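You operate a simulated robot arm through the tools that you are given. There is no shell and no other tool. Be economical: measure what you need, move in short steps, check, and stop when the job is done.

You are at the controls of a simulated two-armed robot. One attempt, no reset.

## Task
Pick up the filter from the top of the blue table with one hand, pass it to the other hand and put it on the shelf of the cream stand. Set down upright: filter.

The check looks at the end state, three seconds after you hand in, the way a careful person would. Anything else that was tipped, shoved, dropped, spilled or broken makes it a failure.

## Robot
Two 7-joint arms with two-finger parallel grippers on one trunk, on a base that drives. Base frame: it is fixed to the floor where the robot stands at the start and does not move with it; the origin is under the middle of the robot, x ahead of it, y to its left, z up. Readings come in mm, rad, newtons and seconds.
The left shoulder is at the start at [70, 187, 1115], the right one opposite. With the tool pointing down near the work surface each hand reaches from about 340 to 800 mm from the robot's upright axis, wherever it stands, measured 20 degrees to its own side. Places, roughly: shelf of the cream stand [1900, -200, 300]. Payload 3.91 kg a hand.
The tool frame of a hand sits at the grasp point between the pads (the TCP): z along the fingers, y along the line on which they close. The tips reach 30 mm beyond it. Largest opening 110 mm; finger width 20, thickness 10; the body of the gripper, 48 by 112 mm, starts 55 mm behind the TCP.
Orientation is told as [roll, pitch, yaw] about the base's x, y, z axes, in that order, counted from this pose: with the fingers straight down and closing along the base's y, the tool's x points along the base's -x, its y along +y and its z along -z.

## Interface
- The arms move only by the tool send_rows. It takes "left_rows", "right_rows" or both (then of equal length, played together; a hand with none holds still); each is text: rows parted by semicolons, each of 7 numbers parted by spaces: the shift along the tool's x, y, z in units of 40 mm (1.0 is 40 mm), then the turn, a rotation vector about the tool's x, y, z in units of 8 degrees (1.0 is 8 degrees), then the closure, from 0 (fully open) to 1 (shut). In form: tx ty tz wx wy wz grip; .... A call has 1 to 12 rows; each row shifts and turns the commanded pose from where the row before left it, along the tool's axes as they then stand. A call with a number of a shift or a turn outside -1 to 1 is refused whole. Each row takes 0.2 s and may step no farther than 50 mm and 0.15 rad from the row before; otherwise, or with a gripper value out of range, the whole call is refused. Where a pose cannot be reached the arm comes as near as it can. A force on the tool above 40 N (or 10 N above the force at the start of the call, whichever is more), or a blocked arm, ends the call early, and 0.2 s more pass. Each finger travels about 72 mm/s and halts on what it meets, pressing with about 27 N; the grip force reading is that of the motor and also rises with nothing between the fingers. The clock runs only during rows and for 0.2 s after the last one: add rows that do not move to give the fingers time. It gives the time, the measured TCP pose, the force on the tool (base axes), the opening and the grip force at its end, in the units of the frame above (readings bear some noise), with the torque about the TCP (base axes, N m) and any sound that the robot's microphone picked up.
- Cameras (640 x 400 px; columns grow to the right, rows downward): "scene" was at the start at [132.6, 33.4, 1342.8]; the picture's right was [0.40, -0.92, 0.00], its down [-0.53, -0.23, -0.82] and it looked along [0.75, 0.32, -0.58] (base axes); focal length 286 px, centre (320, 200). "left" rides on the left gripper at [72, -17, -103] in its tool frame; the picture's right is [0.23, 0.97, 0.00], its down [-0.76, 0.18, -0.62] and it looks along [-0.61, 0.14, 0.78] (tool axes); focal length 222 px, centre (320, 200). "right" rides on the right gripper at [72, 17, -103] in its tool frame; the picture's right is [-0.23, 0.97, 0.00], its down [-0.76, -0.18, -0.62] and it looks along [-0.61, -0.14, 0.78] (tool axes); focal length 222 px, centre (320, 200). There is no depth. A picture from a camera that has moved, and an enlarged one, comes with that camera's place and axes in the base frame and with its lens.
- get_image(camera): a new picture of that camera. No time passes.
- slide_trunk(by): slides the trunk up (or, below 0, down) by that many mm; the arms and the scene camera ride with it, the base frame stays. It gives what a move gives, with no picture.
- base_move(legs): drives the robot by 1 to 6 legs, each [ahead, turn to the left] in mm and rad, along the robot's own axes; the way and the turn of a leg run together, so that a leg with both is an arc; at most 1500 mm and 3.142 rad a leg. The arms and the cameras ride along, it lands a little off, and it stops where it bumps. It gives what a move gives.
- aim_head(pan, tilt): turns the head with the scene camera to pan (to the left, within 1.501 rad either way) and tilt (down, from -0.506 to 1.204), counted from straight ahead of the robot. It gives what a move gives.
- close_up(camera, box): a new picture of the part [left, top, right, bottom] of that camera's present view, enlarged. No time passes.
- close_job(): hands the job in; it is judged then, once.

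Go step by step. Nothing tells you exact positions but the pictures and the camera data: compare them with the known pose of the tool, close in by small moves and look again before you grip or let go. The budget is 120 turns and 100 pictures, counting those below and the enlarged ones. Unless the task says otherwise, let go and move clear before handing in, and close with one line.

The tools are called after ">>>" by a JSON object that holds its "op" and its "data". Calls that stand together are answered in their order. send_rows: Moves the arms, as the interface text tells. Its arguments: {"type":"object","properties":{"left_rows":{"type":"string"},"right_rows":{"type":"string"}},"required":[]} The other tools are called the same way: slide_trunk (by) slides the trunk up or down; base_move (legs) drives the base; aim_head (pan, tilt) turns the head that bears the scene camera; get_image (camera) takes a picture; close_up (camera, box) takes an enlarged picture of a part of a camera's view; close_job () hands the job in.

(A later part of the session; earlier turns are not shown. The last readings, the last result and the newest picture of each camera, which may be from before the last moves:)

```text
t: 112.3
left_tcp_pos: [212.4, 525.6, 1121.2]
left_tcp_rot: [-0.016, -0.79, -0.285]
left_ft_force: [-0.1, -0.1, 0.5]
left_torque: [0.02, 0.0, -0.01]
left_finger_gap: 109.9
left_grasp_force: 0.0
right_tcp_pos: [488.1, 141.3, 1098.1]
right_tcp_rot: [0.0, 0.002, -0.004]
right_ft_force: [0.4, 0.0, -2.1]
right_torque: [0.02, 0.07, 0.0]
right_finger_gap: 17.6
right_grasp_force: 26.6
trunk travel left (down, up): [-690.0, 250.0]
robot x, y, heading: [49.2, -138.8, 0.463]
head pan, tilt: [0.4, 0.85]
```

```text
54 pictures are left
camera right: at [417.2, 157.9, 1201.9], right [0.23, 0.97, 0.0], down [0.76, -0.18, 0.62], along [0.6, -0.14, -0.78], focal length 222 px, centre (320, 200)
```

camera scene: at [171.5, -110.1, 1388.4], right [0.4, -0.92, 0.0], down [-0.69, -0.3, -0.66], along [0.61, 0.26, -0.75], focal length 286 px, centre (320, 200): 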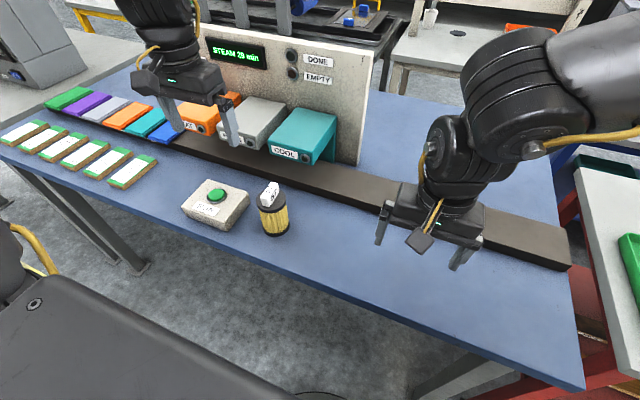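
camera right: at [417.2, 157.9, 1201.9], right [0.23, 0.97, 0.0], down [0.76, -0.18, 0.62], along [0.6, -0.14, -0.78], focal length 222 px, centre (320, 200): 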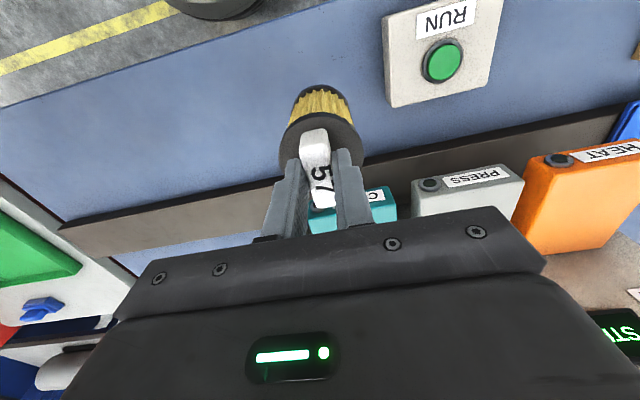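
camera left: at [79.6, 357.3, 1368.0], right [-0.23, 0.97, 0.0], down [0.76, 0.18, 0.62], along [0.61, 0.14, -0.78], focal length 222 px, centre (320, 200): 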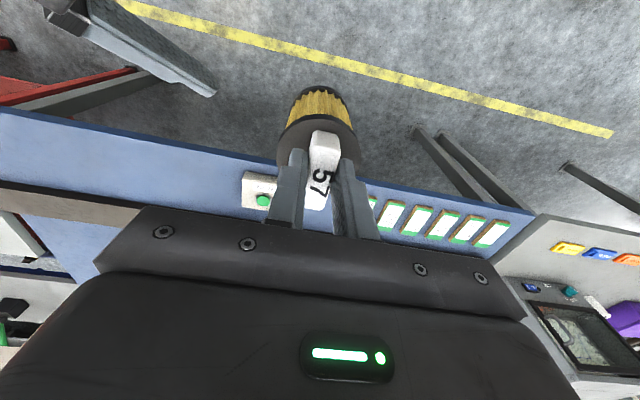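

Lifted with the right hand. I back away from the table and square up again for the handover.

>>> {"op": "base_move", "data": {"legs": [[-400, 0], [0, -0.46]]}}

>>> {"op": "aim_head", "data": {"pan": 0.3, "tilt": 0.6}}

>>> {"op": "get_image", "data": {"camera": "left"}}

```text
t: 116.1
left_tcp_pos: [131.7, 203.2, 1121.5]
left_tcp_rot: [-0.014, -0.789, -0.751]
left_ft_force: [-0.1, 0.1, 0.7]
left_torque: [0.0, 0.02, -0.01]
left_finger_gap: 110.0
left_grasp_force: 0.2
right_tcp_pos: [210.2, -263.4, 1098.6]
right_tcp_rot: [0.0, 0.001, -0.466]
right_ft_force: [0.1, -0.3, -2.4]
right_torque: [0.0, 0.02, -0.02]
right_finger_gap: 17.7
right_grasp_force: 27.0
trunk travel left (down, up): [-690.0, 250.0]
robot x, y, heading: [-313.2, -316.5, -0.002]
head pan, tilt: [0.4, 0.85]
```

```text
t: 116.9
left_tcp_pos: [132.4, 204.1, 1119.7]
left_tcp_rot: [-0.012, -0.789, -0.75]
left_ft_force: [-0.1, 0.2, 0.9]
left_torque: [0.01, -0.01, -0.02]
left_finger_gap: 109.9
left_grasp_force: 0.0
right_tcp_pos: [209.1, -263.2, 1099.8]
right_tcp_rot: [0.0, 0.002, -0.467]
right_ft_force: [-0.3, 0.3, -1.9]
right_torque: [-0.01, -0.02, 0.01]
right_finger_gap: 17.2
right_grasp_force: 27.0
trunk travel left (down, up): [-690.0, 250.0]
robot x, y, heading: [-309.5, -317.1, -0.007]
head pan, tilt: [0.3, 0.6]
```

```text
53 pictures are left
camera left: at [31.1, 277.8, 1142.8], right [0.55, 0.81, -0.17], down [0.2, 0.07, 0.98], along [0.81, -0.58, -0.12], focal length 222 px, centre (320, 200)
```

left: 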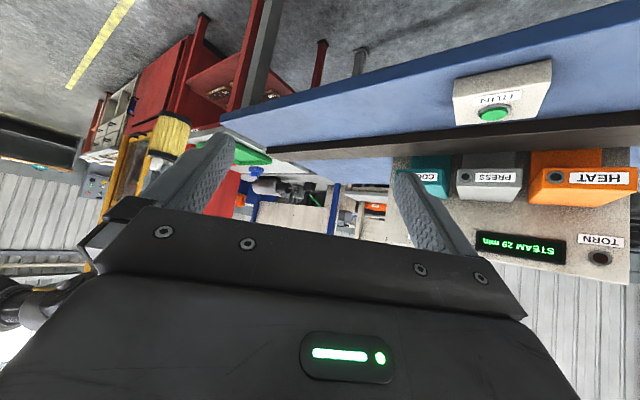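

The right camera would face the left gripper, so I yaw the right hand back and bring the filter inward for the left hand.

>>> {"op": "send_rows", "data": {"right_rows": "0 0 0 0 0 -0.96 1;0 0 0 0 0 -0.96 1;0 0 0 0 0 -0.96 1;0 0 0 0 0 -0.96 1;0 0 0 0 0 -0.9 1;0.05 0.75 0 0 0 0 1;0.05 0.75 0 0 0 0 1;0.05 0.75 0 0 0 0 1;0 0.75 0 0 0 0 1;0 0 0 0 0 0 1"}}

>>> {"op": "get_image", "data": {"camera": "left"}}

```text
t: 119.1
left_tcp_pos: [132.9, 203.9, 1120.2]
left_tcp_rot: [-0.015, -0.789, -0.751]
left_ft_force: [0.1, 0.3, -0.2]
left_torque: [-0.02, -0.03, 0.01]
left_finger_gap: 109.8
left_grasp_force: 0.0
right_tcp_pos: [176.1, -202.2, 1095.7]
right_tcp_rot: [0.051, 0.038, 0.149]
right_ft_force: [-0.3, -0.1, -2.4]
right_torque: [-0.01, -0.01, -0.01]
right_finger_gap: 17.6
right_grasp_force: 27.1
right hand out of reach, approached as far as the arm can: row 8, 9
trunk travel left (down, up): [-690.0, 250.0]
robot x, y, heading: [-311.1, -319.0, -0.006]
head pan, tilt: [0.3, 0.6]
```

```text
52 pictures are left
camera left: at [31.2, 277.8, 1142.8], right [0.55, 0.81, -0.17], down [0.2, 0.07, 0.98], along [0.81, -0.58, -0.12], focal length 222 px, centre (320, 200)
```

left: 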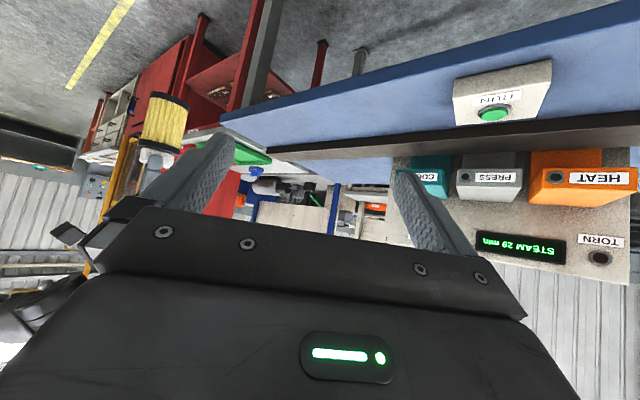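

Filter at about [173, −198]. I move the left hand laterally to line up in front of it, then lower to body height.

>>> {"op": "send_rows", "data": {"left_rows": "-0.32 -0.83 0.32 0 0 0 0;-0.32 -0.83 0.32 0 0 0 0;-0.32 -0.83 0.32 0 0 0 0;-0.32 -0.83 0.32 0 0 0 0;-0.32 -0.83 0.32 0 0 0 0;-0.32 -0.83 0.32 0 0 0 0;-0.32 -0.83 0.32 0 0 0 0;-0.32 -0.83 0.32 0 0 0 0;0.58 0 0.58 0 0 0 0;0.58 0 0.58 0 0 0 0;0.57 0 0.57 0 0 0 0;0 0 0 0 0 0 0"}}

>>> {"op": "get_image", "data": {"camera": "left"}}

>>> {"op": "get_image", "data": {"camera": "scene"}}

```text
t: 121.7
left_tcp_pos: [97.0, -5.7, 1061.8]
left_tcp_rot: [-0.014, -0.789, -0.751]
left_ft_force: [0.7, 0.6, 0.6]
left_torque: [-0.01, -0.01, 0.0]
left_finger_gap: 109.9
left_grasp_force: 0.1
left hand out of reach, approached as far as the arm can: row 6, 7, 8, 9, 10
right_tcp_pos: [177.7, -201.3, 1109.5]
right_tcp_rot: [0.06, 0.01, 0.147]
right_ft_force: [-0.3, 0.5, -2.2]
right_torque: [-0.06, 0.02, 0.0]
right_finger_gap: 17.7
right_grasp_force: 27.2
trunk travel left (down, up): [-690.0, 250.0]
robot x, y, heading: [-306.5, -318.2, -0.006]
head pan, tilt: [0.3, 0.6]
```

```text
51 pictures are left
camera left: at [-3.6, 67.7, 1084.1], right [0.55, 0.81, -0.17], down [0.2, 0.07, 0.98], along [0.81, -0.58, -0.12], focal length 222 px, centre (320, 200)
```

left: 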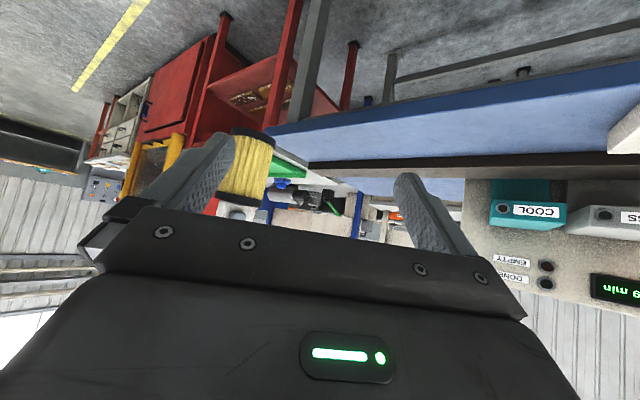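

```text
50 pictures are left
camera scene: at [-174.0, -292.1, 1409.2], right [0.29, -0.96, 0.0], down [-0.54, -0.17, -0.82], along [0.79, 0.24, -0.57], focal length 286 px, centre (320, 200)
```

scene: 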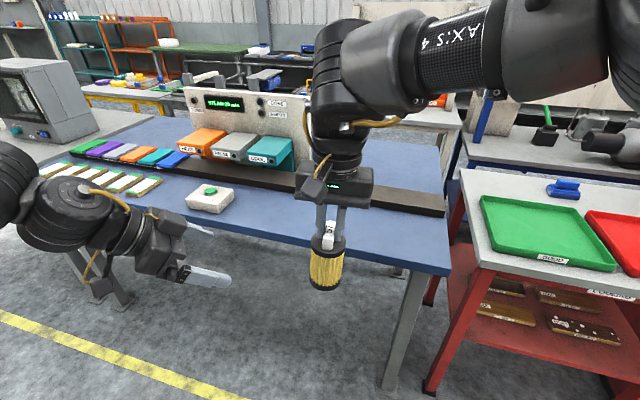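

The left is near its inward limit but only needs to point further right. I swing it 25° about the vertical, which should put the filter straight ahead of it.

>>> {"op": "send_rows", "data": {"left_rows": "0 0 0 0.7 0 0.7 0;0 0 0 0.7 0 0.7 0;0 0 0 0.7 0 0.7 0;0 0 0 0 0 0 0"}}

>>> {"op": "send_rows", "data": {"left_rows": "-0.5 0 0.5 0 0 0 0;-0.5 0 0.5 0 0 0 0;0 0 0 0 0 0 0"}}

>>> {"op": "get_image", "data": {"camera": "left"}}

```text
t: 122.7
left_tcp_pos: [97.7, -5.9, 1064.3]
left_tcp_rot: [-0.01, -0.793, -1.168]
left_ft_force: [0.5, 0.4, -0.3]
left_torque: [0.01, -0.01, -0.04]
left_finger_gap: 110.0
left_grasp_force: 0.0
right_tcp_pos: [179.6, -202.3, 1112.3]
right_tcp_rot: [0.06, 0.005, 0.146]
right_ft_force: [-0.1, 0.0, -0.8]
right_torque: [0.02, -0.02, 0.0]
right_finger_gap: 17.6
right_grasp_force: 26.9
trunk travel left (down, up): [-690.0, 250.0]
robot x, y, heading: [-306.9, -318.4, -0.007]
head pan, tilt: [0.3, 0.6]
```

```text
t: 123.5
left_tcp_pos: [120.1, -58.3, 1064.6]
left_tcp_rot: [-0.01, -0.794, -1.168]
left_ft_force: [-0.1, 0.7, 0.1]
left_torque: [-0.04, -0.02, 0.03]
left_finger_gap: 110.3
left_grasp_force: 0.1
right_tcp_pos: [179.2, -200.5, 1112.5]
right_tcp_rot: [0.058, 0.004, 0.146]
right_ft_force: [0.0, 0.6, -1.9]
right_torque: [-0.03, 0.01, -0.05]
right_finger_gap: 17.4
right_grasp_force: 27.0
trunk travel left (down, up): [-690.0, 250.0]
robot x, y, heading: [-309.5, -317.3, -0.007]
head pan, tilt: [0.3, 0.6]
```

```text
49 pictures are left
camera left: at [55.9, 50.1, 1085.5], right [0.84, 0.52, -0.17], down [0.21, -0.01, 0.98], along [0.51, -0.85, -0.12], focal length 222 px, centre (320, 200)
```

left: 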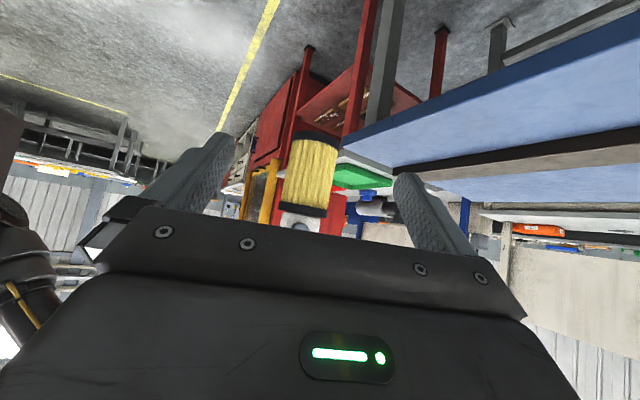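

Now the filter is straight ahead and the motion is free. I lower to body height and advance part way.

>>> {"op": "send_rows", "data": {"left_rows": "0.6 0 0.6 0 0 0 0;-0.5 -0.08 0.5 0 0 0 0;-0.5 -0.08 0.5 0 0 0 0;0 0 0 0 0 0 0"}}

>>> {"op": "get_image", "data": {"camera": "left"}}

>>> {"op": "get_image", "data": {"camera": "scene"}}

```text
t: 124.5
left_tcp_pos: [135.3, -111.7, 1030.4]
left_tcp_rot: [-0.013, -0.794, -1.168]
left_ft_force: [-0.4, 0.5, -0.7]
left_torque: [-0.03, -0.03, 0.02]
left_finger_gap: 110.1
left_grasp_force: 0.2
right_tcp_pos: [180.8, -201.0, 1114.5]
right_tcp_rot: [0.058, 0.003, 0.144]
right_ft_force: [-0.5, 0.3, -2.9]
right_torque: [-0.03, 0.0, -0.02]
right_finger_gap: 17.6
right_grasp_force: 26.7
trunk travel left (down, up): [-690.0, 250.0]
robot x, y, heading: [-309.0, -319.9, -0.004]
head pan, tilt: [0.3, 0.6]
```

```text
48 pictures are left
camera left: at [71.5, -3.1, 1051.9], right [0.84, 0.52, -0.17], down [0.21, -0.01, 0.98], along [0.51, -0.85, -0.12], focal length 222 px, centre (320, 200)
```

left: 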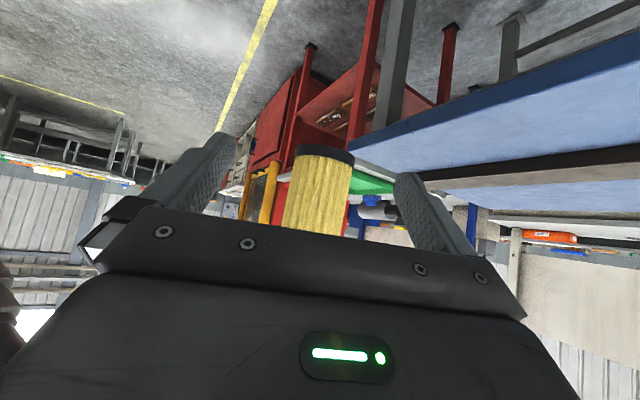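

```text
47 pictures are left
camera scene: at [-174.2, -291.2, 1409.2], right [0.29, -0.96, 0.0], down [-0.54, -0.17, -0.82], along [0.79, 0.24, -0.57], focal length 286 px, centre (320, 200)
```

scene: 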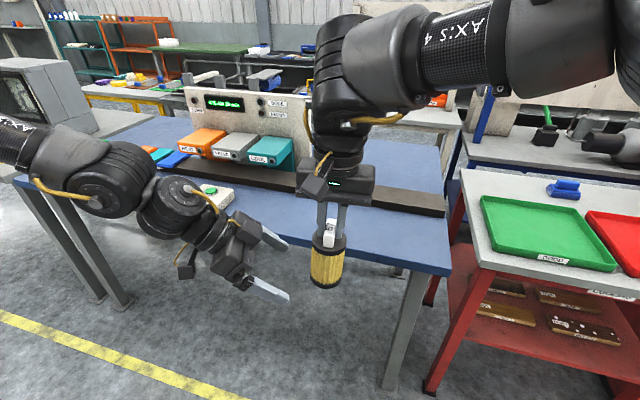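

Centred laterally. I raise 10 mm and advance so the filter ends between the pads, leaving palm clearance.

>>> {"op": "send_rows", "data": {"left_rows": "-0.18 0.05 -0.18 0 0 0 0;-0.35 0 0.35 0 0 0 0;-0.35 0 0.35 0 0 0 0;-0.35 0 0.35 0 0 0 0;0 0 0 0 0 0 0"}}

>>> {"op": "get_image", "data": {"camera": "left"}}

>>> {"op": "close_up", "data": {"camera": "scene", "box": [220, 150, 420, 310]}}

```text
t: 125.7
left_tcp_pos: [160.6, -165.4, 1041.6]
left_tcp_rot: [-0.011, -0.795, -1.168]
left_ft_force: [-0.7, 0.6, 0.1]
left_torque: [0.02, 0.0, 0.0]
left_finger_gap: 109.9
left_grasp_force: 0.1
right_tcp_pos: [180.8, -202.9, 1114.0]
right_tcp_rot: [0.058, 0.002, 0.144]
right_ft_force: [-0.2, 1.1, -2.0]
right_torque: [-0.02, -0.01, 0.0]
right_finger_gap: 17.7
right_grasp_force: 27.0
trunk travel left (down, up): [-690.0, 250.0]
robot x, y, heading: [-309.9, -317.2, -0.001]
head pan, tilt: [0.3, 0.6]
```

```text
46 pictures are left
camera left: at [97.4, -57.5, 1063.1], right [0.84, 0.52, -0.17], down [0.21, -0.01, 0.98], along [0.51, -0.85, -0.12], focal length 222 px, centre (320, 200)
```

left: 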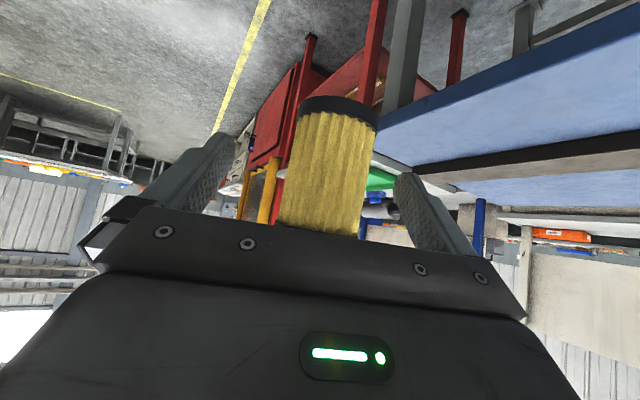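

```text
2.50 times, centred on (320, 230) of scene
camera zoom: at [-174.0, -292.4, 1409.2], right [0.29, -0.96, 0.0], down [-0.54, -0.17, -0.82], along [0.79, 0.24, -0.57], focal length 714 px, centre (320, 125)
```

zoom: 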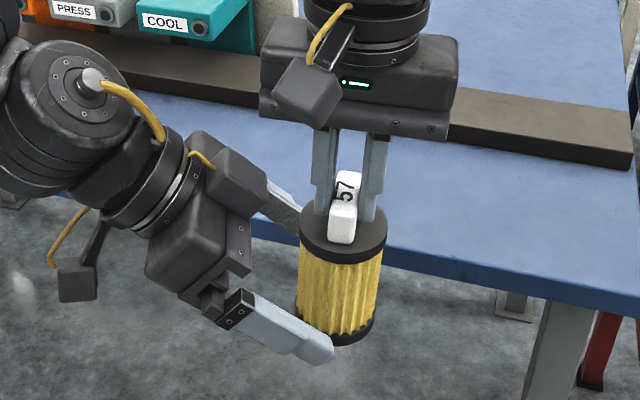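

Nearly there: a small lateral shift and 22 mm more forward, then check before closing.

>>> {"op": "send_rows", "data": {"left_rows": "-0.19 0.15 0.19 0 0 0 0;-0.19 0 0.19 0 0 0 0;0 0 0 0 0 0 0.2;0 0 0 0 0 0 0.2"}}

>>> {"op": "get_image", "data": {"camera": "left"}}

>>> {"op": "close_up", "data": {"camera": "scene", "box": [220, 150, 420, 310]}}

```text
t: 126.7
left_tcp_pos: [174.3, -185.6, 1041.2]
left_tcp_rot: [-0.012, -0.793, -1.167]
left_ft_force: [1.0, 0.3, -0.6]
left_torque: [0.02, 0.0, 0.03]
left_finger_gap: 88.0
left_grasp_force: 0.0
right_tcp_pos: [180.6, -202.7, 1114.9]
right_tcp_rot: [0.059, 0.0, 0.144]
right_ft_force: [-0.1, 0.9, -2.0]
right_torque: [0.02, -0.01, 0.02]
right_finger_gap: 17.7
right_grasp_force: 26.4
trunk travel left (down, up): [-690.0, 250.0]
robot x, y, heading: [-308.3, -319.9, -0.006]
head pan, tilt: [0.3, 0.6]
```

```text
44 pictures are left
camera left: at [111.3, -76.4, 1063.7], right [0.84, 0.52, -0.17], down [0.21, -0.01, 0.98], along [0.51, -0.85, -0.12], focal length 222 px, centre (320, 200)
```

left: 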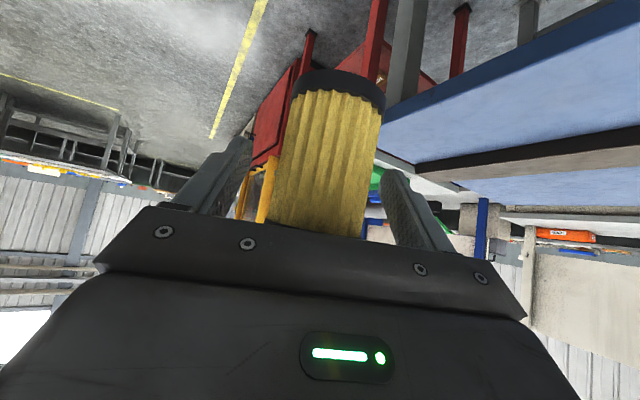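

```text
2.50 times, centred on (320, 230) of scene
camera zoom: at [-173.6, -293.2, 1409.2], right [0.29, -0.96, 0.0], down [-0.54, -0.17, -0.82], along [0.79, 0.24, -0.57], focal length 714 px, centre (320, 125)
```

zoom: 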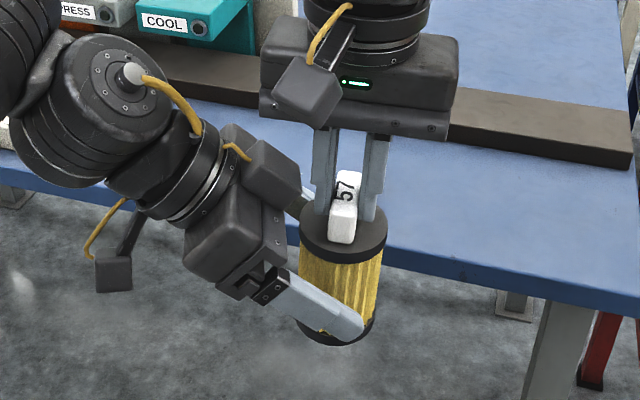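

Filter is between the pads and upright. I close the left hand.

>>> {"op": "send_rows", "data": {"left_rows": "0 0.1 0 0 0 0 0.3;0 0 0 0 0 0 0.45;0 0 0 0 0 0 0.6;0 0 0 0 0 0 0.8;0 0 0 0 0 0 1;0 0 0 0 0 0 1"}}

>>> {"op": "get_image", "data": {"camera": "left"}}

>>> {"op": "close_up", "data": {"camera": "scene", "box": [220, 150, 420, 310]}}

```text
t: 128.1
left_tcp_pos: [177.9, -183.4, 1042.1]
left_tcp_rot: [-0.012, -0.792, -1.17]
left_ft_force: [-6.0, -2.4, 1.0]
left_torque: [0.17, -0.62, -0.12]
left_finger_gap: 60.3
left_grasp_force: 26.9
right_tcp_pos: [180.1, -202.6, 1115.7]
right_tcp_rot: [0.059, 0.002, 0.142]
right_ft_force: [6.2, 2.2, -2.1]
right_torque: [0.01, 0.17, 0.02]
right_finger_gap: 17.4
right_grasp_force: 26.6
trunk travel left (down, up): [-690.0, 250.0]
robot x, y, heading: [-311.3, -317.9, -0.001]
head pan, tilt: [0.3, 0.6]
```

```text
42 pictures are left
camera left: at [114.4, -74.8, 1063.8], right [0.84, 0.52, -0.17], down [0.21, -0.01, 0.98], along [0.51, -0.85, -0.12], focal length 222 px, centre (320, 200)
```

left: 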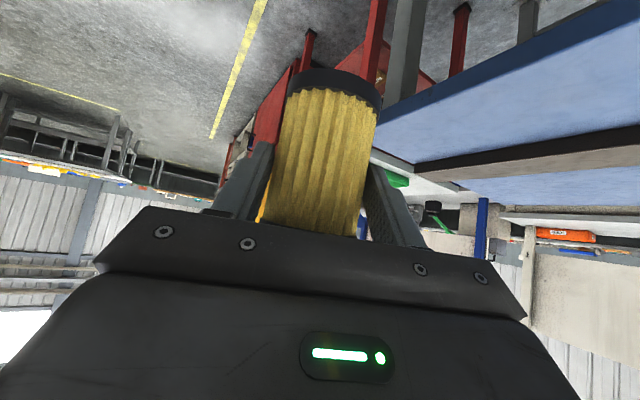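

```text
2.50 times, centred on (320, 230) of scene
camera zoom: at [-173.8, -293.0, 1409.2], right [0.29, -0.96, 0.0], down [-0.54, -0.17, -0.82], along [0.79, 0.24, -0.57], focal length 714 px, centre (320, 125)
```

zoom: 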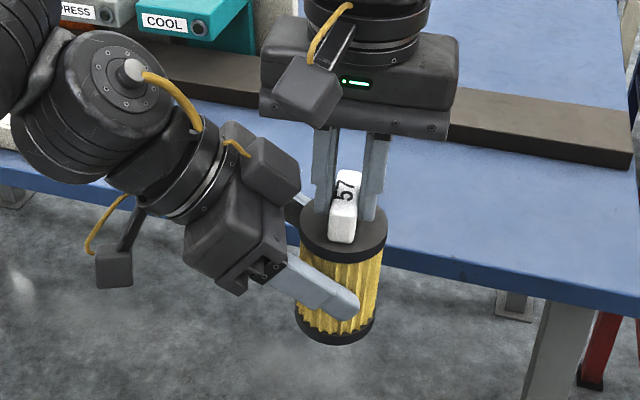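

Both hands hold it (gap 60 mm). I relieve the small side load, open the right hand and raise it clear.

>>> {"op": "send_rows", "data": {"left_rows": "0 -0.06 0 0 0 0 1;0 0 0 0 0 0 1;0 0 0 0 0 0 1;0 0 0 0 0 0 1;0 0 0 0 0 0 1;0 0 0 0 0 0 1;0 0 0 0 0 0 1;0 0 0 0 0 0 1", "right_rows": "0 0 0 0 0 0 1;0 0 0 0 0 0 0.85;0 0 0 0 0 0 0.7;0 0 0 0 0 0 0.6;0 0 0 0 0 0 0.6;0 0 -0.4 0 0 0 0.6;0 0 -0.6 0 0 0 0.6;0 0 0 0 0 0 0.6"}}

>>> {"op": "close_up", "data": {"camera": "scene", "box": [220, 150, 420, 310]}}

```text
t: 130.1
left_tcp_pos: [175.7, -184.6, 1042.2]
left_tcp_rot: [-0.011, -0.792, -1.167]
left_ft_force: [0.2, 0.3, -1.0]
left_torque: [0.0, -0.01, -0.04]
left_finger_gap: 59.4
left_grasp_force: 26.7
right_tcp_pos: [181.8, -210.8, 1135.6]
right_tcp_rot: [0.077, 0.055, 0.132]
right_ft_force: [-1.3, -0.2, -0.6]
right_torque: [0.01, 0.04, -0.01]
right_finger_gap: 44.0
right_grasp_force: 0.1
trunk travel left (down, up): [-690.0, 250.0]
robot x, y, heading: [-311.5, -317.6, -0.013]
head pan, tilt: [0.3, 0.6]
stopped in row 8 (right hand): the arm was blocked; the commanded pose is now the measured one
```

```text
2.50 times, centred on (320, 230) of scene
camera zoom: at [-173.7, -293.5, 1409.2], right [0.29, -0.96, 0.0], down [-0.54, -0.17, -0.82], along [0.79, 0.24, -0.57], focal length 714 px, centre (320, 125)
```

zoom: 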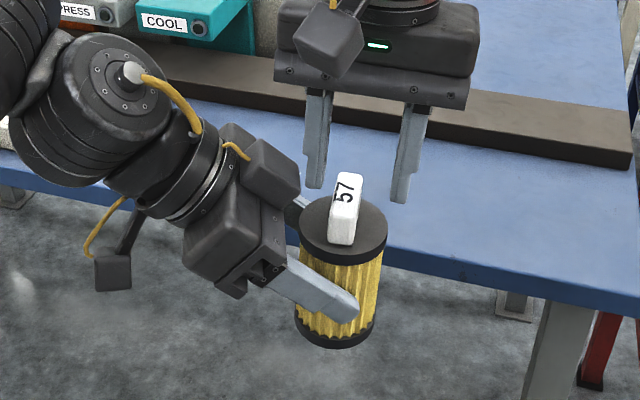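

Handover done: the left hand alone holds the filter. I lower the left hand away from the right fingers, then separate them.

>>> {"op": "send_rows", "data": {"left_rows": "0.5 0 0.5 0 0 0 1;0.5 0 0.5 0 0 0 1;0.5 0 -0.5 0 0 0 1;0.5 0 -0.5 0 0 0 1;0.5 0 -0.5 0 0 0 1;0.5 0 -0.5 0 0 0 1;0 0 0 0 0 0 1"}}

>>> {"op": "get_image", "data": {"camera": "left"}}

>>> {"op": "get_image", "data": {"camera": "scene"}}

```text
t: 131.7
left_tcp_pos: [133.6, -79.1, 985.8]
left_tcp_rot: [-0.013, -0.792, -1.168]
left_ft_force: [0.1, 0.2, -1.5]
left_torque: [0.01, 0.01, 0.02]
left_finger_gap: 59.7
left_grasp_force: 26.8
right_tcp_pos: [182.0, -211.8, 1136.2]
right_tcp_rot: [0.078, 0.053, 0.132]
right_ft_force: [0.0, -0.2, -0.2]
right_torque: [-0.02, 0.02, -0.01]
right_finger_gap: 43.8
right_grasp_force: 0.1
trunk travel left (down, up): [-690.0, 250.0]
robot x, y, heading: [-309.8, -316.4, -0.009]
head pan, tilt: [0.3, 0.6]
```

```text
39 pictures are left
camera left: at [70.4, 29.4, 1007.2], right [0.84, 0.52, -0.17], down [0.21, -0.01, 0.98], along [0.51, -0.85, -0.12], focal length 222 px, centre (320, 200)
```

left: 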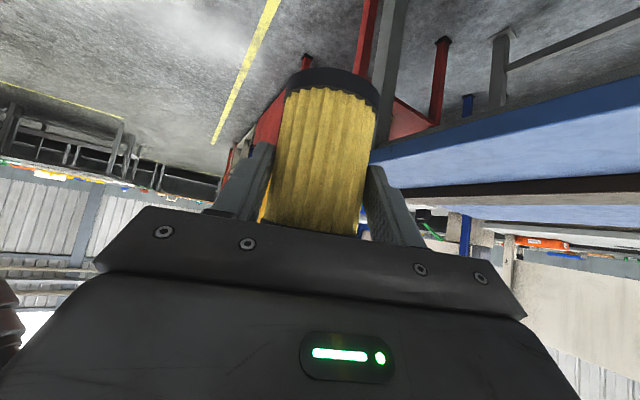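

```text
38 pictures are left
camera scene: at [-172.7, -294.0, 1409.1], right [0.29, -0.96, 0.0], down [-0.54, -0.16, -0.82], along [0.79, 0.24, -0.57], focal length 286 px, centre (320, 200)
```

scene: 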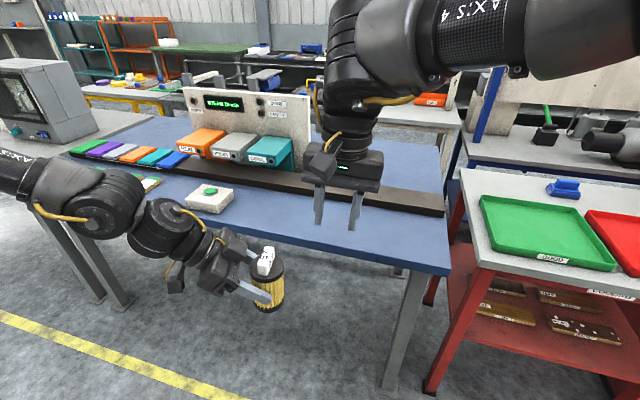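

The filter is secure in the left hand. I raise the trunk for travel and drive left along the open floor to scout a way round to the stand's back.

>>> {"op": "slide_trunk", "data": {"by": 245}}

>>> {"op": "base_move", "data": {"legs": [[0, 1.571], [1500, 0], [700, 0]]}}

>>> {"op": "aim_head", "data": {"pan": -0.75, "tilt": 0.35}}

>>> {"op": "get_image", "data": {"camera": "scene"}}

>>> {"op": "aim_head", "data": {"pan": 0.0, "tilt": 0.35}}

>>> {"op": "get_image", "data": {"camera": "scene"}}

```text
t: 134.2
left_tcp_pos: [134.4, -78.3, 1230.6]
left_tcp_rot: [-0.01, -0.794, -1.166]
left_ft_force: [0.4, 0.4, -1.2]
left_torque: [0.04, 0.0, -0.02]
left_finger_gap: 59.9
left_grasp_force: 26.8
right_tcp_pos: [182.8, -209.9, 1380.4]
right_tcp_rot: [0.075, 0.054, 0.132]
right_ft_force: [-0.1, 0.1, 1.0]
right_torque: [0.01, 0.01, 0.0]
right_finger_gap: 43.6
right_grasp_force: 0.0
trunk travel left (down, up): [-935.0, 5.0]
robot x, y, heading: [-307.8, -318.4, -0.003]
head pan, tilt: [0.3, 0.6]
```

```text
t: 149.1
left_tcp_pos: [-556.9, 2347.6, 1230.8]
left_tcp_rot: [-0.01, -0.797, 0.4]
left_ft_force: [-0.8, -0.7, -2.1]
left_torque: [-0.01, 0.03, 0.0]
left_finger_gap: 59.4
left_grasp_force: 26.8
right_tcp_pos: [-423.2, 2396.7, 1382.7]
right_tcp_rot: [0.075, 0.053, 1.701]
right_ft_force: [0.4, -1.6, 0.3]
right_torque: [0.02, 0.0, -0.03]
right_finger_gap: 43.9
right_grasp_force: 0.1
trunk travel left (down, up): [-935.0, 5.0]
robot x, y, heading: [-317.0, 1903.1, 1.56]
head pan, tilt: [0.3, 0.6]
```

```text
t: 150.4
left_tcp_pos: [-556.6, 2349.2, 1231.5]
left_tcp_rot: [-0.01, -0.794, 0.4]
left_ft_force: [0.2, -0.2, -1.4]
left_torque: [0.0, 0.05, 0.02]
left_finger_gap: 60.1
left_grasp_force: 26.7
right_tcp_pos: [-423.6, 2399.0, 1382.1]
right_tcp_rot: [0.076, 0.053, 1.701]
right_ft_force: [0.3, 0.2, 0.3]
right_torque: [-0.01, 0.02, 0.03]
right_finger_gap: 44.1
right_grasp_force: 0.1
trunk travel left (down, up): [-935.0, 5.0]
robot x, y, heading: [-320.5, 1901.7, 1.561]
head pan, tilt: [-0.75, 0.351]
```

```text
37 pictures are left
camera scene: at [-252.6, 2022.3, 1677.0], right [0.73, -0.69, 0.0], down [-0.24, -0.25, -0.94], along [0.64, 0.68, -0.34], focal length 286 px, centre (320, 200)
```

scene: 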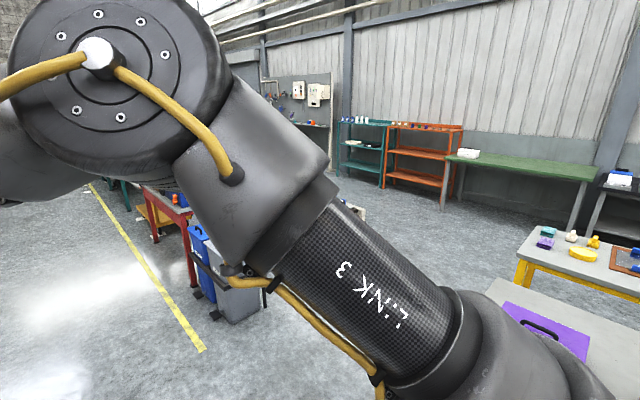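

```text
t: 151.5
left_tcp_pos: [-557.9, 2348.7, 1230.4]
left_tcp_rot: [-0.01, -0.793, 0.401]
left_ft_force: [-0.3, 0.4, -3.1]
left_torque: [-0.01, 0.02, 0.02]
left_finger_gap: 59.8
left_grasp_force: 27.1
right_tcp_pos: [-426.1, 2398.1, 1381.6]
right_tcp_rot: [0.076, 0.052, 1.699]
right_ft_force: [-0.1, -0.3, 0.8]
right_torque: [-0.03, -0.01, 0.02]
right_finger_gap: 44.6
right_grasp_force: 0.1
trunk travel left (down, up): [-935.0, 5.0]
robot x, y, heading: [-316.7, 1904.6, 1.563]
head pan, tilt: [0.0, 0.351]
```

```text
36 pictures are left
camera scene: at [-315.7, 2047.9, 1677.0], right [1.0, -0.01, 0.0], down [0.0, -0.34, -0.94], along [0.01, 0.94, -0.34], focal length 286 px, centre (320, 200)
```

scene: 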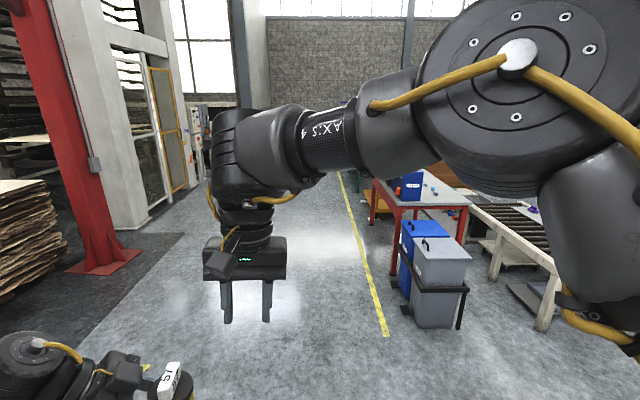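

There's a roughly 1 m corridor between the oven table and the conveyor leading to the back zone. I drive through it along y ≈ 2780.

>>> {"op": "base_move", "data": {"legs": [[0, -0.437], [970, 0], [0, -1.126], [1300, 0]]}}

>>> {"op": "aim_head", "data": {"pan": -0.1, "tilt": 0.45}}

>>> {"op": "get_image", "data": {"camera": "scene"}}

>>> {"op": "aim_head", "data": {"pan": -0.9, "tilt": 0.4}}

>>> {"op": "get_image", "data": {"camera": "scene"}}

```text
t: 166.7
left_tcp_pos: [1826.8, 3020.6, 1230.7]
left_tcp_rot: [-0.01, -0.793, -1.172]
left_ft_force: [0.5, 0.6, -1.2]
left_torque: [-0.01, 0.02, -0.02]
left_finger_gap: 59.7
left_grasp_force: 27.7
right_tcp_pos: [1875.7, 2886.4, 1382.4]
right_tcp_rot: [0.077, 0.052, 0.129]
right_ft_force: [0.1, -0.1, -0.2]
right_torque: [-0.03, 0.03, -0.01]
right_finger_gap: 43.9
right_grasp_force: 0.0
trunk travel left (down, up): [-935.0, 5.0]
robot x, y, heading: [1384.2, 2779.7, -0.006]
head pan, tilt: [0.0, 0.351]
```

```text
t: 167.4
left_tcp_pos: [1827.3, 3020.2, 1231.0]
left_tcp_rot: [-0.012, -0.792, -1.171]
left_ft_force: [-0.6, -0.1, -2.6]
left_torque: [0.02, 0.0, 0.0]
left_finger_gap: 59.5
left_grasp_force: 27.4
right_tcp_pos: [1875.4, 2886.7, 1381.8]
right_tcp_rot: [0.079, 0.051, 0.127]
right_ft_force: [-0.6, -0.2, 0.5]
right_torque: [-0.02, 0.0, 0.02]
right_finger_gap: 43.8
right_grasp_force: 0.1
trunk travel left (down, up): [-935.0, 5.0]
robot x, y, heading: [1386.7, 2779.1, -0.006]
head pan, tilt: [-0.099, 0.45]
```

```text
35 pictures are left
camera scene: at [1525.7, 2771.8, 1667.9], right [-0.11, -0.99, 0.0], down [-0.43, 0.05, -0.9], along [0.9, -0.1, -0.43], focal length 286 px, centre (320, 200)
```

scene: 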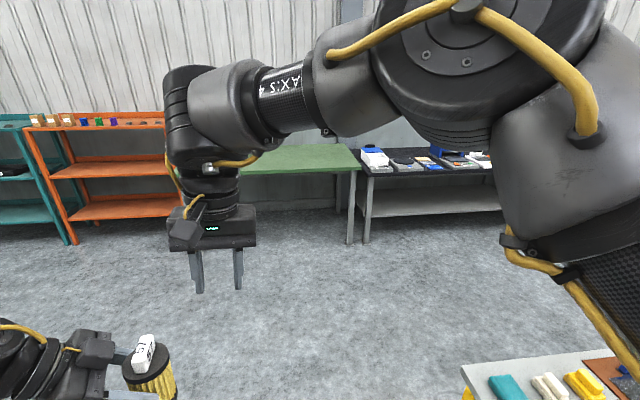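

```text
t: 168.5
left_tcp_pos: [1827.2, 3021.2, 1231.7]
left_tcp_rot: [-0.011, -0.793, -1.171]
left_ft_force: [-0.2, 0.2, -2.5]
left_torque: [0.01, 0.02, -0.02]
left_finger_gap: 59.5
left_grasp_force: 27.2
right_tcp_pos: [1875.7, 2887.9, 1382.3]
right_tcp_rot: [0.077, 0.054, 0.128]
right_ft_force: [-0.4, 0.4, 0.2]
right_torque: [-0.03, 0.02, 0.02]
right_finger_gap: 43.8
right_grasp_force: 0.0
trunk travel left (down, up): [-935.0, 5.0]
robot x, y, heading: [1380.2, 2781.1, -0.006]
head pan, tilt: [-0.901, 0.4]
```

```text
34 pictures are left
camera scene: at [1491.7, 2708.7, 1672.5], right [-0.79, -0.62, 0.0], down [-0.24, 0.31, -0.92], along [0.57, -0.73, -0.39], focal length 286 px, centre (320, 200)
```

scene: 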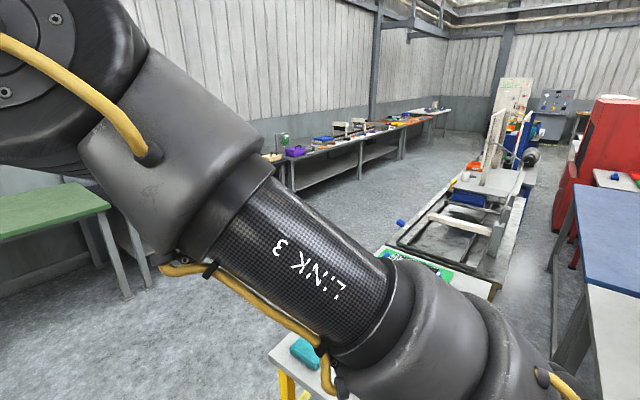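

The back zone is wide open. I drive on to x ≈ 3030, turn right and go along behind the row of benches toward the stand.

>>> {"op": "base_move", "data": {"legs": [[1500, 0], [150, 0], [0, -1.565], [1500, 0], [700, 0]]}}

>>> {"op": "aim_head", "data": {"pan": -0.6, "tilt": 0.55}}

>>> {"op": "get_image", "data": {"camera": "scene"}}

```text
t: 191.1
left_tcp_pos: [3266.2, 121.7, 1231.0]
left_tcp_rot: [-0.01, -0.794, -2.744]
left_ft_force: [-0.3, -0.1, -1.8]
left_torque: [0.0, -0.07, 0.01]
left_finger_gap: 59.7
left_grasp_force: 26.6
right_tcp_pos: [3132.2, 72.7, 1381.9]
right_tcp_rot: [0.077, 0.051, -1.443]
right_ft_force: [0.2, -0.4, 0.2]
right_torque: [-0.01, 0.02, 0.05]
right_finger_gap: 44.3
right_grasp_force: 0.0
trunk travel left (down, up): [-935.0, 5.0]
robot x, y, heading: [3032.1, 561.8, -1.574]
head pan, tilt: [-0.901, 0.4]
```

```text
t: 191.9
left_tcp_pos: [3266.2, 120.4, 1229.2]
left_tcp_rot: [-0.011, -0.794, -2.742]
left_ft_force: [0.0, 0.1, -2.5]
left_torque: [0.01, -0.01, 0.0]
left_finger_gap: 59.5
left_grasp_force: 27.3
right_tcp_pos: [3133.0, 71.6, 1381.9]
right_tcp_rot: [0.079, 0.054, -1.443]
right_ft_force: [0.7, 1.3, -0.1]
right_torque: [0.01, 0.0, 0.02]
right_finger_gap: 44.1
right_grasp_force: 0.0
trunk travel left (down, up): [-935.0, 5.0]
robot x, y, heading: [3028.1, 564.4, -1.578]
head pan, tilt: [-0.6, 0.55]
```

```text
33 pictures are left
camera scene: at [2978.4, 440.3, 1658.7], right [-0.82, 0.57, 0.0], down [0.3, 0.43, -0.85], along [-0.49, -0.7, -0.52], focal length 286 px, centre (320, 200)
```

scene: 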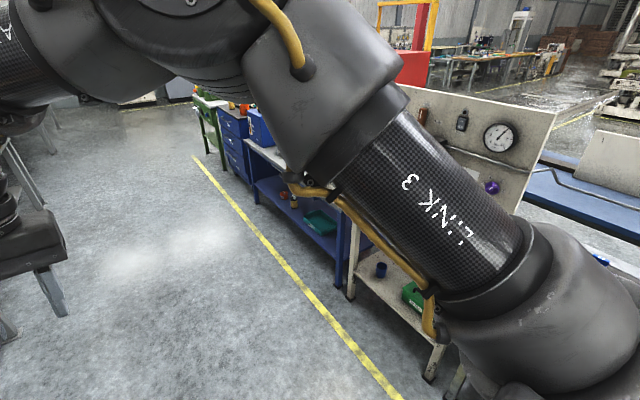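

The stand's shelf is open at the back, with the blue cup and green case toward it. I drive level with it and turn to face it.

>>> {"op": "base_move", "data": {"legs": [[720, 0], [0, -1.565]]}}

>>> {"op": "aim_head", "data": {"pan": 0.0, "tilt": 0.75}}

>>> {"op": "get_image", "data": {"camera": "scene"}}

```text
t: 199.7
left_tcp_pos: [2568.2, -382.1, 1230.4]
left_tcp_rot: [-0.012, -0.794, 1.948]
left_ft_force: [-0.6, -0.1, -2.6]
left_torque: [-0.04, -0.01, -0.02]
left_finger_gap: 59.4
left_grasp_force: 26.3
right_tcp_pos: [2523.2, -249.3, 1381.2]
right_tcp_rot: [0.075, 0.052, -3.037]
right_ft_force: [-0.2, -0.1, -0.6]
right_torque: [0.02, -0.03, 0.0]
right_finger_gap: 44.1
right_grasp_force: 0.0
trunk travel left (down, up): [-935.0, 5.0]
robot x, y, heading: [3022.5, -151.4, 3.11]
head pan, tilt: [-0.6, 0.55]
```

```text
t: 200.7
left_tcp_pos: [2568.5, -381.5, 1230.6]
left_tcp_rot: [-0.012, -0.793, 1.947]
left_ft_force: [-0.1, -0.2, -2.5]
left_torque: [-0.01, -0.01, 0.02]
left_finger_gap: 59.7
left_grasp_force: 26.4
right_tcp_pos: [2523.5, -247.8, 1381.6]
right_tcp_rot: [0.079, 0.054, -3.036]
right_ft_force: [0.6, 0.4, 0.7]
right_torque: [-0.01, 0.02, 0.0]
right_finger_gap: 43.9
right_grasp_force: 0.0
trunk travel left (down, up): [-935.0, 5.0]
robot x, y, heading: [3024.2, -153.3, 3.117]
head pan, tilt: [0.0, 0.75]
```

```text
32 pictures are left
camera scene: at [2887.9, -150.9, 1641.4], right [0.03, 1.0, 0.0], down [0.68, -0.02, -0.73], along [-0.73, 0.02, -0.68], focal length 286 px, centre (320, 200)
```

scene: 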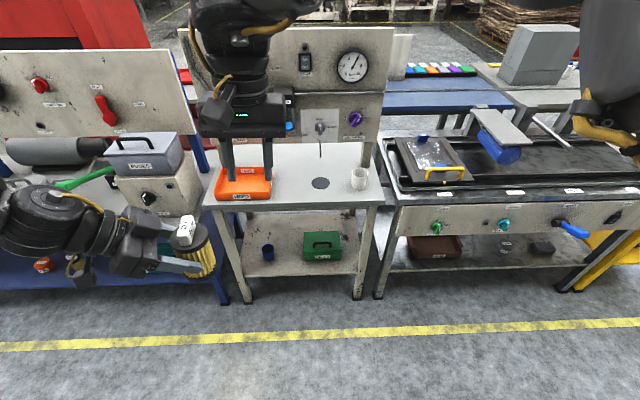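

This side is the stand's front: shelf edge at x ≈ 2030, cup at y ≈ −428, green case y −223…−6, so a free spot at about [1950, −310, 300]. I swing the left hand to point more forward and test its forward reach here in the open.

>>> {"op": "send_rows", "data": {"left_rows": "0 0 0 -0.65 0 -0.65 1;0 0 0 -0.65 0 -0.65 1;0 0 0 -0.65 0 -0.65 1;0 0 0 -0.65 0 -0.65 1;0 0 0 -0.65 0 -0.65 1;0 0 0 -0.65 0 -0.65 1;0 0 0 0 0 0 1"}}

>>> {"op": "send_rows", "data": {"left_rows": "-0.45 0.45 0.45 0 0 0 1;-0.45 0.45 0.45 0 0 0 1;-0.45 0.45 0.45 0 0 0 1;-0.45 0.45 0.45 0 0 0 1;-0.45 0.2 0.45 0 0 0 1;-0.45 0.2 0.45 0 0 0 1;0 0 0 0 0 0 1", "right_rows": "0.6 -0.3 0 0 0 0 0.6;0.6 -0.3 0 0 0 0 0.6;0.6 -0.3 0 0 0 0 0.6;0.6 -0.3 0 0 0 0 0.6;0 0 0 0 0 0 0.6;0 0 0 0 0 0 0.6;0 0 0 0 0 0 0.6"}}

```text
t: 202.3
left_tcp_pos: [2548.7, -404.4, 1243.7]
left_tcp_rot: [-0.017, -0.784, 2.656]
left_ft_force: [0.0, -0.4, -2.0]
left_torque: [-0.02, -0.02, -0.02]
left_finger_gap: 59.5
left_grasp_force: 26.7
left hand out of reach, approached as far as the arm can: row 5, 6
right_tcp_pos: [2523.6, -248.3, 1382.4]
right_tcp_rot: [0.076, 0.054, -3.036]
right_ft_force: [-0.4, 0.4, 0.7]
right_torque: [-0.02, -0.01, -0.01]
right_finger_gap: 43.9
right_grasp_force: 0.0
trunk travel left (down, up): [-935.0, 5.0]
robot x, y, heading: [3023.0, -152.8, 3.114]
head pan, tilt: [0.0, 0.75]
```

```text
t: 203.9
left_tcp_pos: [2373.4, -408.3, 1243.7]
left_tcp_rot: [-0.014, -0.786, 2.656]
left_ft_force: [0.3, 0.6, -3.1]
left_torque: [-0.01, -0.01, 0.02]
left_finger_gap: 59.7
left_grasp_force: 27.2
right_tcp_pos: [2613.0, -191.4, 1382.7]
right_tcp_rot: [0.077, 0.052, -3.036]
right_ft_force: [0.4, -0.4, 0.1]
right_torque: [-0.03, 0.0, 0.01]
right_finger_gap: 44.0
right_grasp_force: 0.1
trunk travel left (down, up): [-935.0, 5.0]
robot x, y, heading: [3020.8, -153.2, 3.111]
head pan, tilt: [0.0, 0.75]
```

Reach is good (hand 650 mm ahead). I shift the hand inward a bit to line up with the free spot, then lower the trunk here in the open aisle.

>>> {"op": "send_rows", "data": {"left_rows": "-0.25 -0.67 0.25 0 0 0 1;-0.25 -0.67 0.25 0 0 0 1;-0.25 -0.67 0.25 0 0 0 1;0 0 0 0 0 0 1"}}

>>> {"op": "slide_trunk", "data": {"by": -820}}

>>> {"op": "aim_head", "data": {"pan": 0.15, "tilt": 0.35}}

>>> {"op": "get_image", "data": {"camera": "scene"}}

```text
t: 204.9
left_tcp_pos: [2373.0, -318.2, 1245.9]
left_tcp_rot: [-0.015, -0.786, 2.656]
left_ft_force: [-0.4, 0.0, -2.6]
left_torque: [-0.01, -0.04, -0.01]
left_finger_gap: 59.6
left_grasp_force: 27.1
right_tcp_pos: [2612.2, -191.9, 1382.8]
right_tcp_rot: [0.077, 0.054, -3.035]
right_ft_force: [-0.2, -0.6, 0.2]
right_torque: [-0.03, -0.01, -0.01]
right_finger_gap: 43.9
right_grasp_force: 0.1
trunk travel left (down, up): [-935.0, 5.0]
robot x, y, heading: [3021.1, -153.5, 3.109]
head pan, tilt: [0.0, 0.75]
```

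```text
refused: -820 is not a number from -400 to 400
```

```text
t: 205.8
left_tcp_pos: [2374.2, -318.4, 1245.7]
left_tcp_rot: [-0.016, -0.786, 2.656]
left_ft_force: [0.5, -0.3, -1.9]
left_torque: [-0.01, -0.03, 0.01]
left_finger_gap: 59.7
left_grasp_force: 27.0
right_tcp_pos: [2612.9, -190.1, 1384.2]
right_tcp_rot: [0.077, 0.054, -3.037]
right_ft_force: [-0.6, -0.5, 0.2]
right_torque: [0.01, 0.01, -0.01]
right_finger_gap: 43.9
right_grasp_force: 0.0
trunk travel left (down, up): [-935.0, 5.0]
robot x, y, heading: [3019.7, -154.0, 3.113]
head pan, tilt: [0.15, 0.351]
```

```text
31 pictures are left
camera scene: at [2878.1, -164.4, 1676.9], right [-0.12, 0.99, 0.0], down [0.34, 0.04, -0.94], along [-0.93, -0.11, -0.34], focal length 286 px, centre (320, 200)
```

scene: 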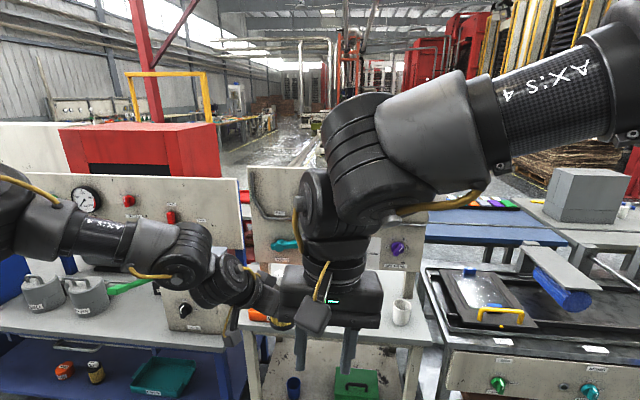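

The slide is limited to 400 mm per call; I lower in two steps.

>>> {"op": "slide_trunk", "data": {"by": -400}}

>>> {"op": "slide_trunk", "data": {"by": -400}}

>>> {"op": "get_image", "data": {"camera": "scene"}}

>>> {"op": "get_image", "data": {"camera": "left"}}

```text
t: 209.6
left_tcp_pos: [2373.5, -318.5, 846.0]
left_tcp_rot: [-0.016, -0.787, 2.656]
left_ft_force: [-0.6, -0.1, -2.9]
left_torque: [-0.03, -0.02, -0.02]
left_finger_gap: 59.7
left_grasp_force: 27.0
right_tcp_pos: [2612.2, -190.3, 983.3]
right_tcp_rot: [0.076, 0.055, -3.036]
right_ft_force: [-0.3, 0.2, 0.2]
right_torque: [0.07, -0.02, 0.04]
right_finger_gap: 44.3
right_grasp_force: 0.1
trunk travel left (down, up): [-535.0, 405.0]
robot x, y, heading: [3019.5, -157.4, 3.111]
head pan, tilt: [0.15, 0.351]
```

```text
t: 213.4
left_tcp_pos: [2374.2, -317.6, 446.2]
left_tcp_rot: [-0.015, -0.785, 2.656]
left_ft_force: [-0.4, 0.1, -2.2]
left_torque: [-0.04, -0.05, 0.01]
left_finger_gap: 59.2
left_grasp_force: 26.5
right_tcp_pos: [2612.5, -189.0, 583.7]
right_tcp_rot: [0.076, 0.053, -3.038]
right_ft_force: [0.4, -0.3, -1.1]
right_torque: [-0.03, 0.0, -0.02]
right_finger_gap: 44.1
right_grasp_force: 0.1
trunk travel left (down, up): [-135.0, 805.0]
robot x, y, heading: [3017.9, -152.0, 3.116]
head pan, tilt: [0.15, 0.351]
```

```text
30 pictures are left
camera scene: at [2878.5, -164.5, 877.0], right [-0.12, 0.99, 0.0], down [0.34, 0.04, -0.94], along [-0.93, -0.11, -0.34], focal length 286 px, centre (320, 200)
```

scene: 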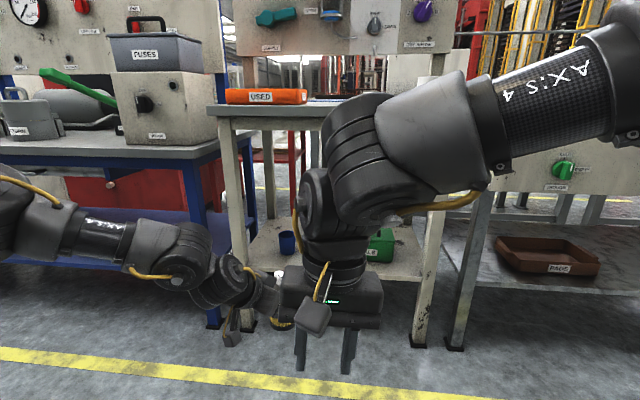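

```text
29 pictures are left
camera left: at [2491.1, -362.8, 468.3], right [-0.32, -0.93, -0.17], down [-0.18, -0.12, 0.98], along [-0.93, 0.34, -0.12], focal length 222 px, centre (320, 200)
```

left: 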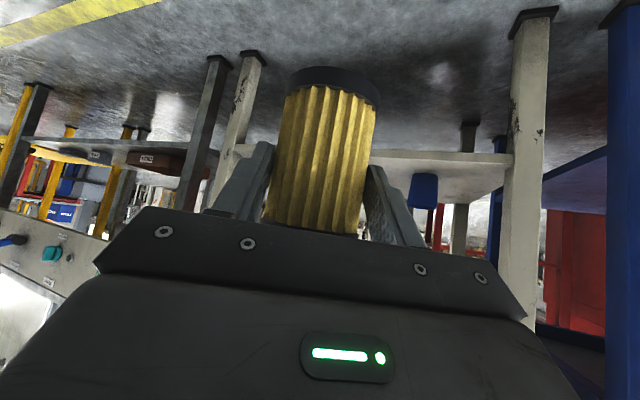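

The scene view is blocked by the right arm; I shift that arm aside, and also look left to check the left elbow's clearance to the neighbouring blue bench.

>>> {"op": "send_rows", "data": {"right_rows": "0.3 -0.8 0 0 0 0 0.6;0.3 -0.8 0 0 0 0 0.6;0.2 -0.8 0 0 0 0 0.6;0 -0.8 0 0 0 0 0.6;0 0 0 0 0 0 0.6"}}

>>> {"op": "aim_head", "data": {"pan": 0.75, "tilt": 0.35}}

>>> {"op": "get_image", "data": {"camera": "scene"}}

```text
t: 214.6
left_tcp_pos: [2372.8, -319.1, 445.6]
left_tcp_rot: [-0.015, -0.785, 2.657]
left_ft_force: [0.0, -1.1, -2.6]
left_torque: [-0.01, -0.04, 0.01]
left_finger_gap: 59.6
left_grasp_force: 27.2
right_tcp_pos: [2633.1, -58.7, 572.3]
right_tcp_rot: [0.078, 0.052, -3.035]
right_ft_force: [0.4, -0.4, 0.3]
right_torque: [0.01, -0.03, -0.04]
right_finger_gap: 44.0
right_grasp_force: 0.1
trunk travel left (down, up): [-135.0, 805.0]
robot x, y, heading: [3016.6, -151.6, 3.109]
head pan, tilt: [0.15, 0.351]
```

```text
t: 215.6
left_tcp_pos: [2374.4, -319.1, 444.8]
left_tcp_rot: [-0.017, -0.785, 2.654]
left_ft_force: [-0.7, -0.3, -2.1]
left_torque: [0.02, -0.07, 0.0]
left_finger_gap: 59.5
left_grasp_force: 26.7
right_tcp_pos: [2630.9, -59.1, 572.7]
right_tcp_rot: [0.075, 0.054, -3.037]
right_ft_force: [0.1, 0.3, 0.0]
right_torque: [-0.01, -0.01, 0.02]
right_finger_gap: 43.8
right_grasp_force: 0.0
trunk travel left (down, up): [-135.0, 805.0]
robot x, y, heading: [3016.2, -154.4, 3.111]
head pan, tilt: [0.75, 0.351]
```

```text
28 pictures are left
camera scene: at [2900.8, -214.6, 877.0], right [-0.66, 0.75, 0.0], down [0.26, 0.23, -0.94], along [-0.71, -0.62, -0.34], focal length 286 px, centre (320, 200)
```

scene: 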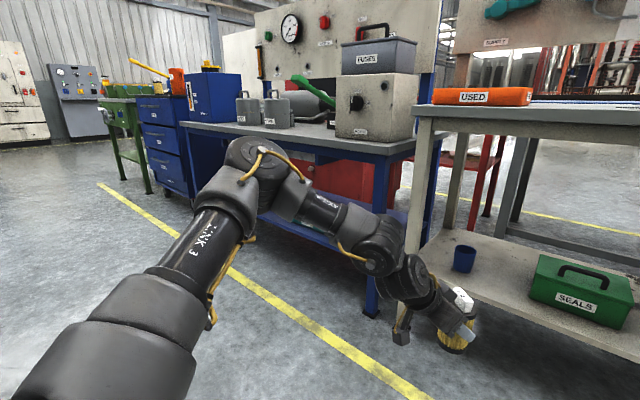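

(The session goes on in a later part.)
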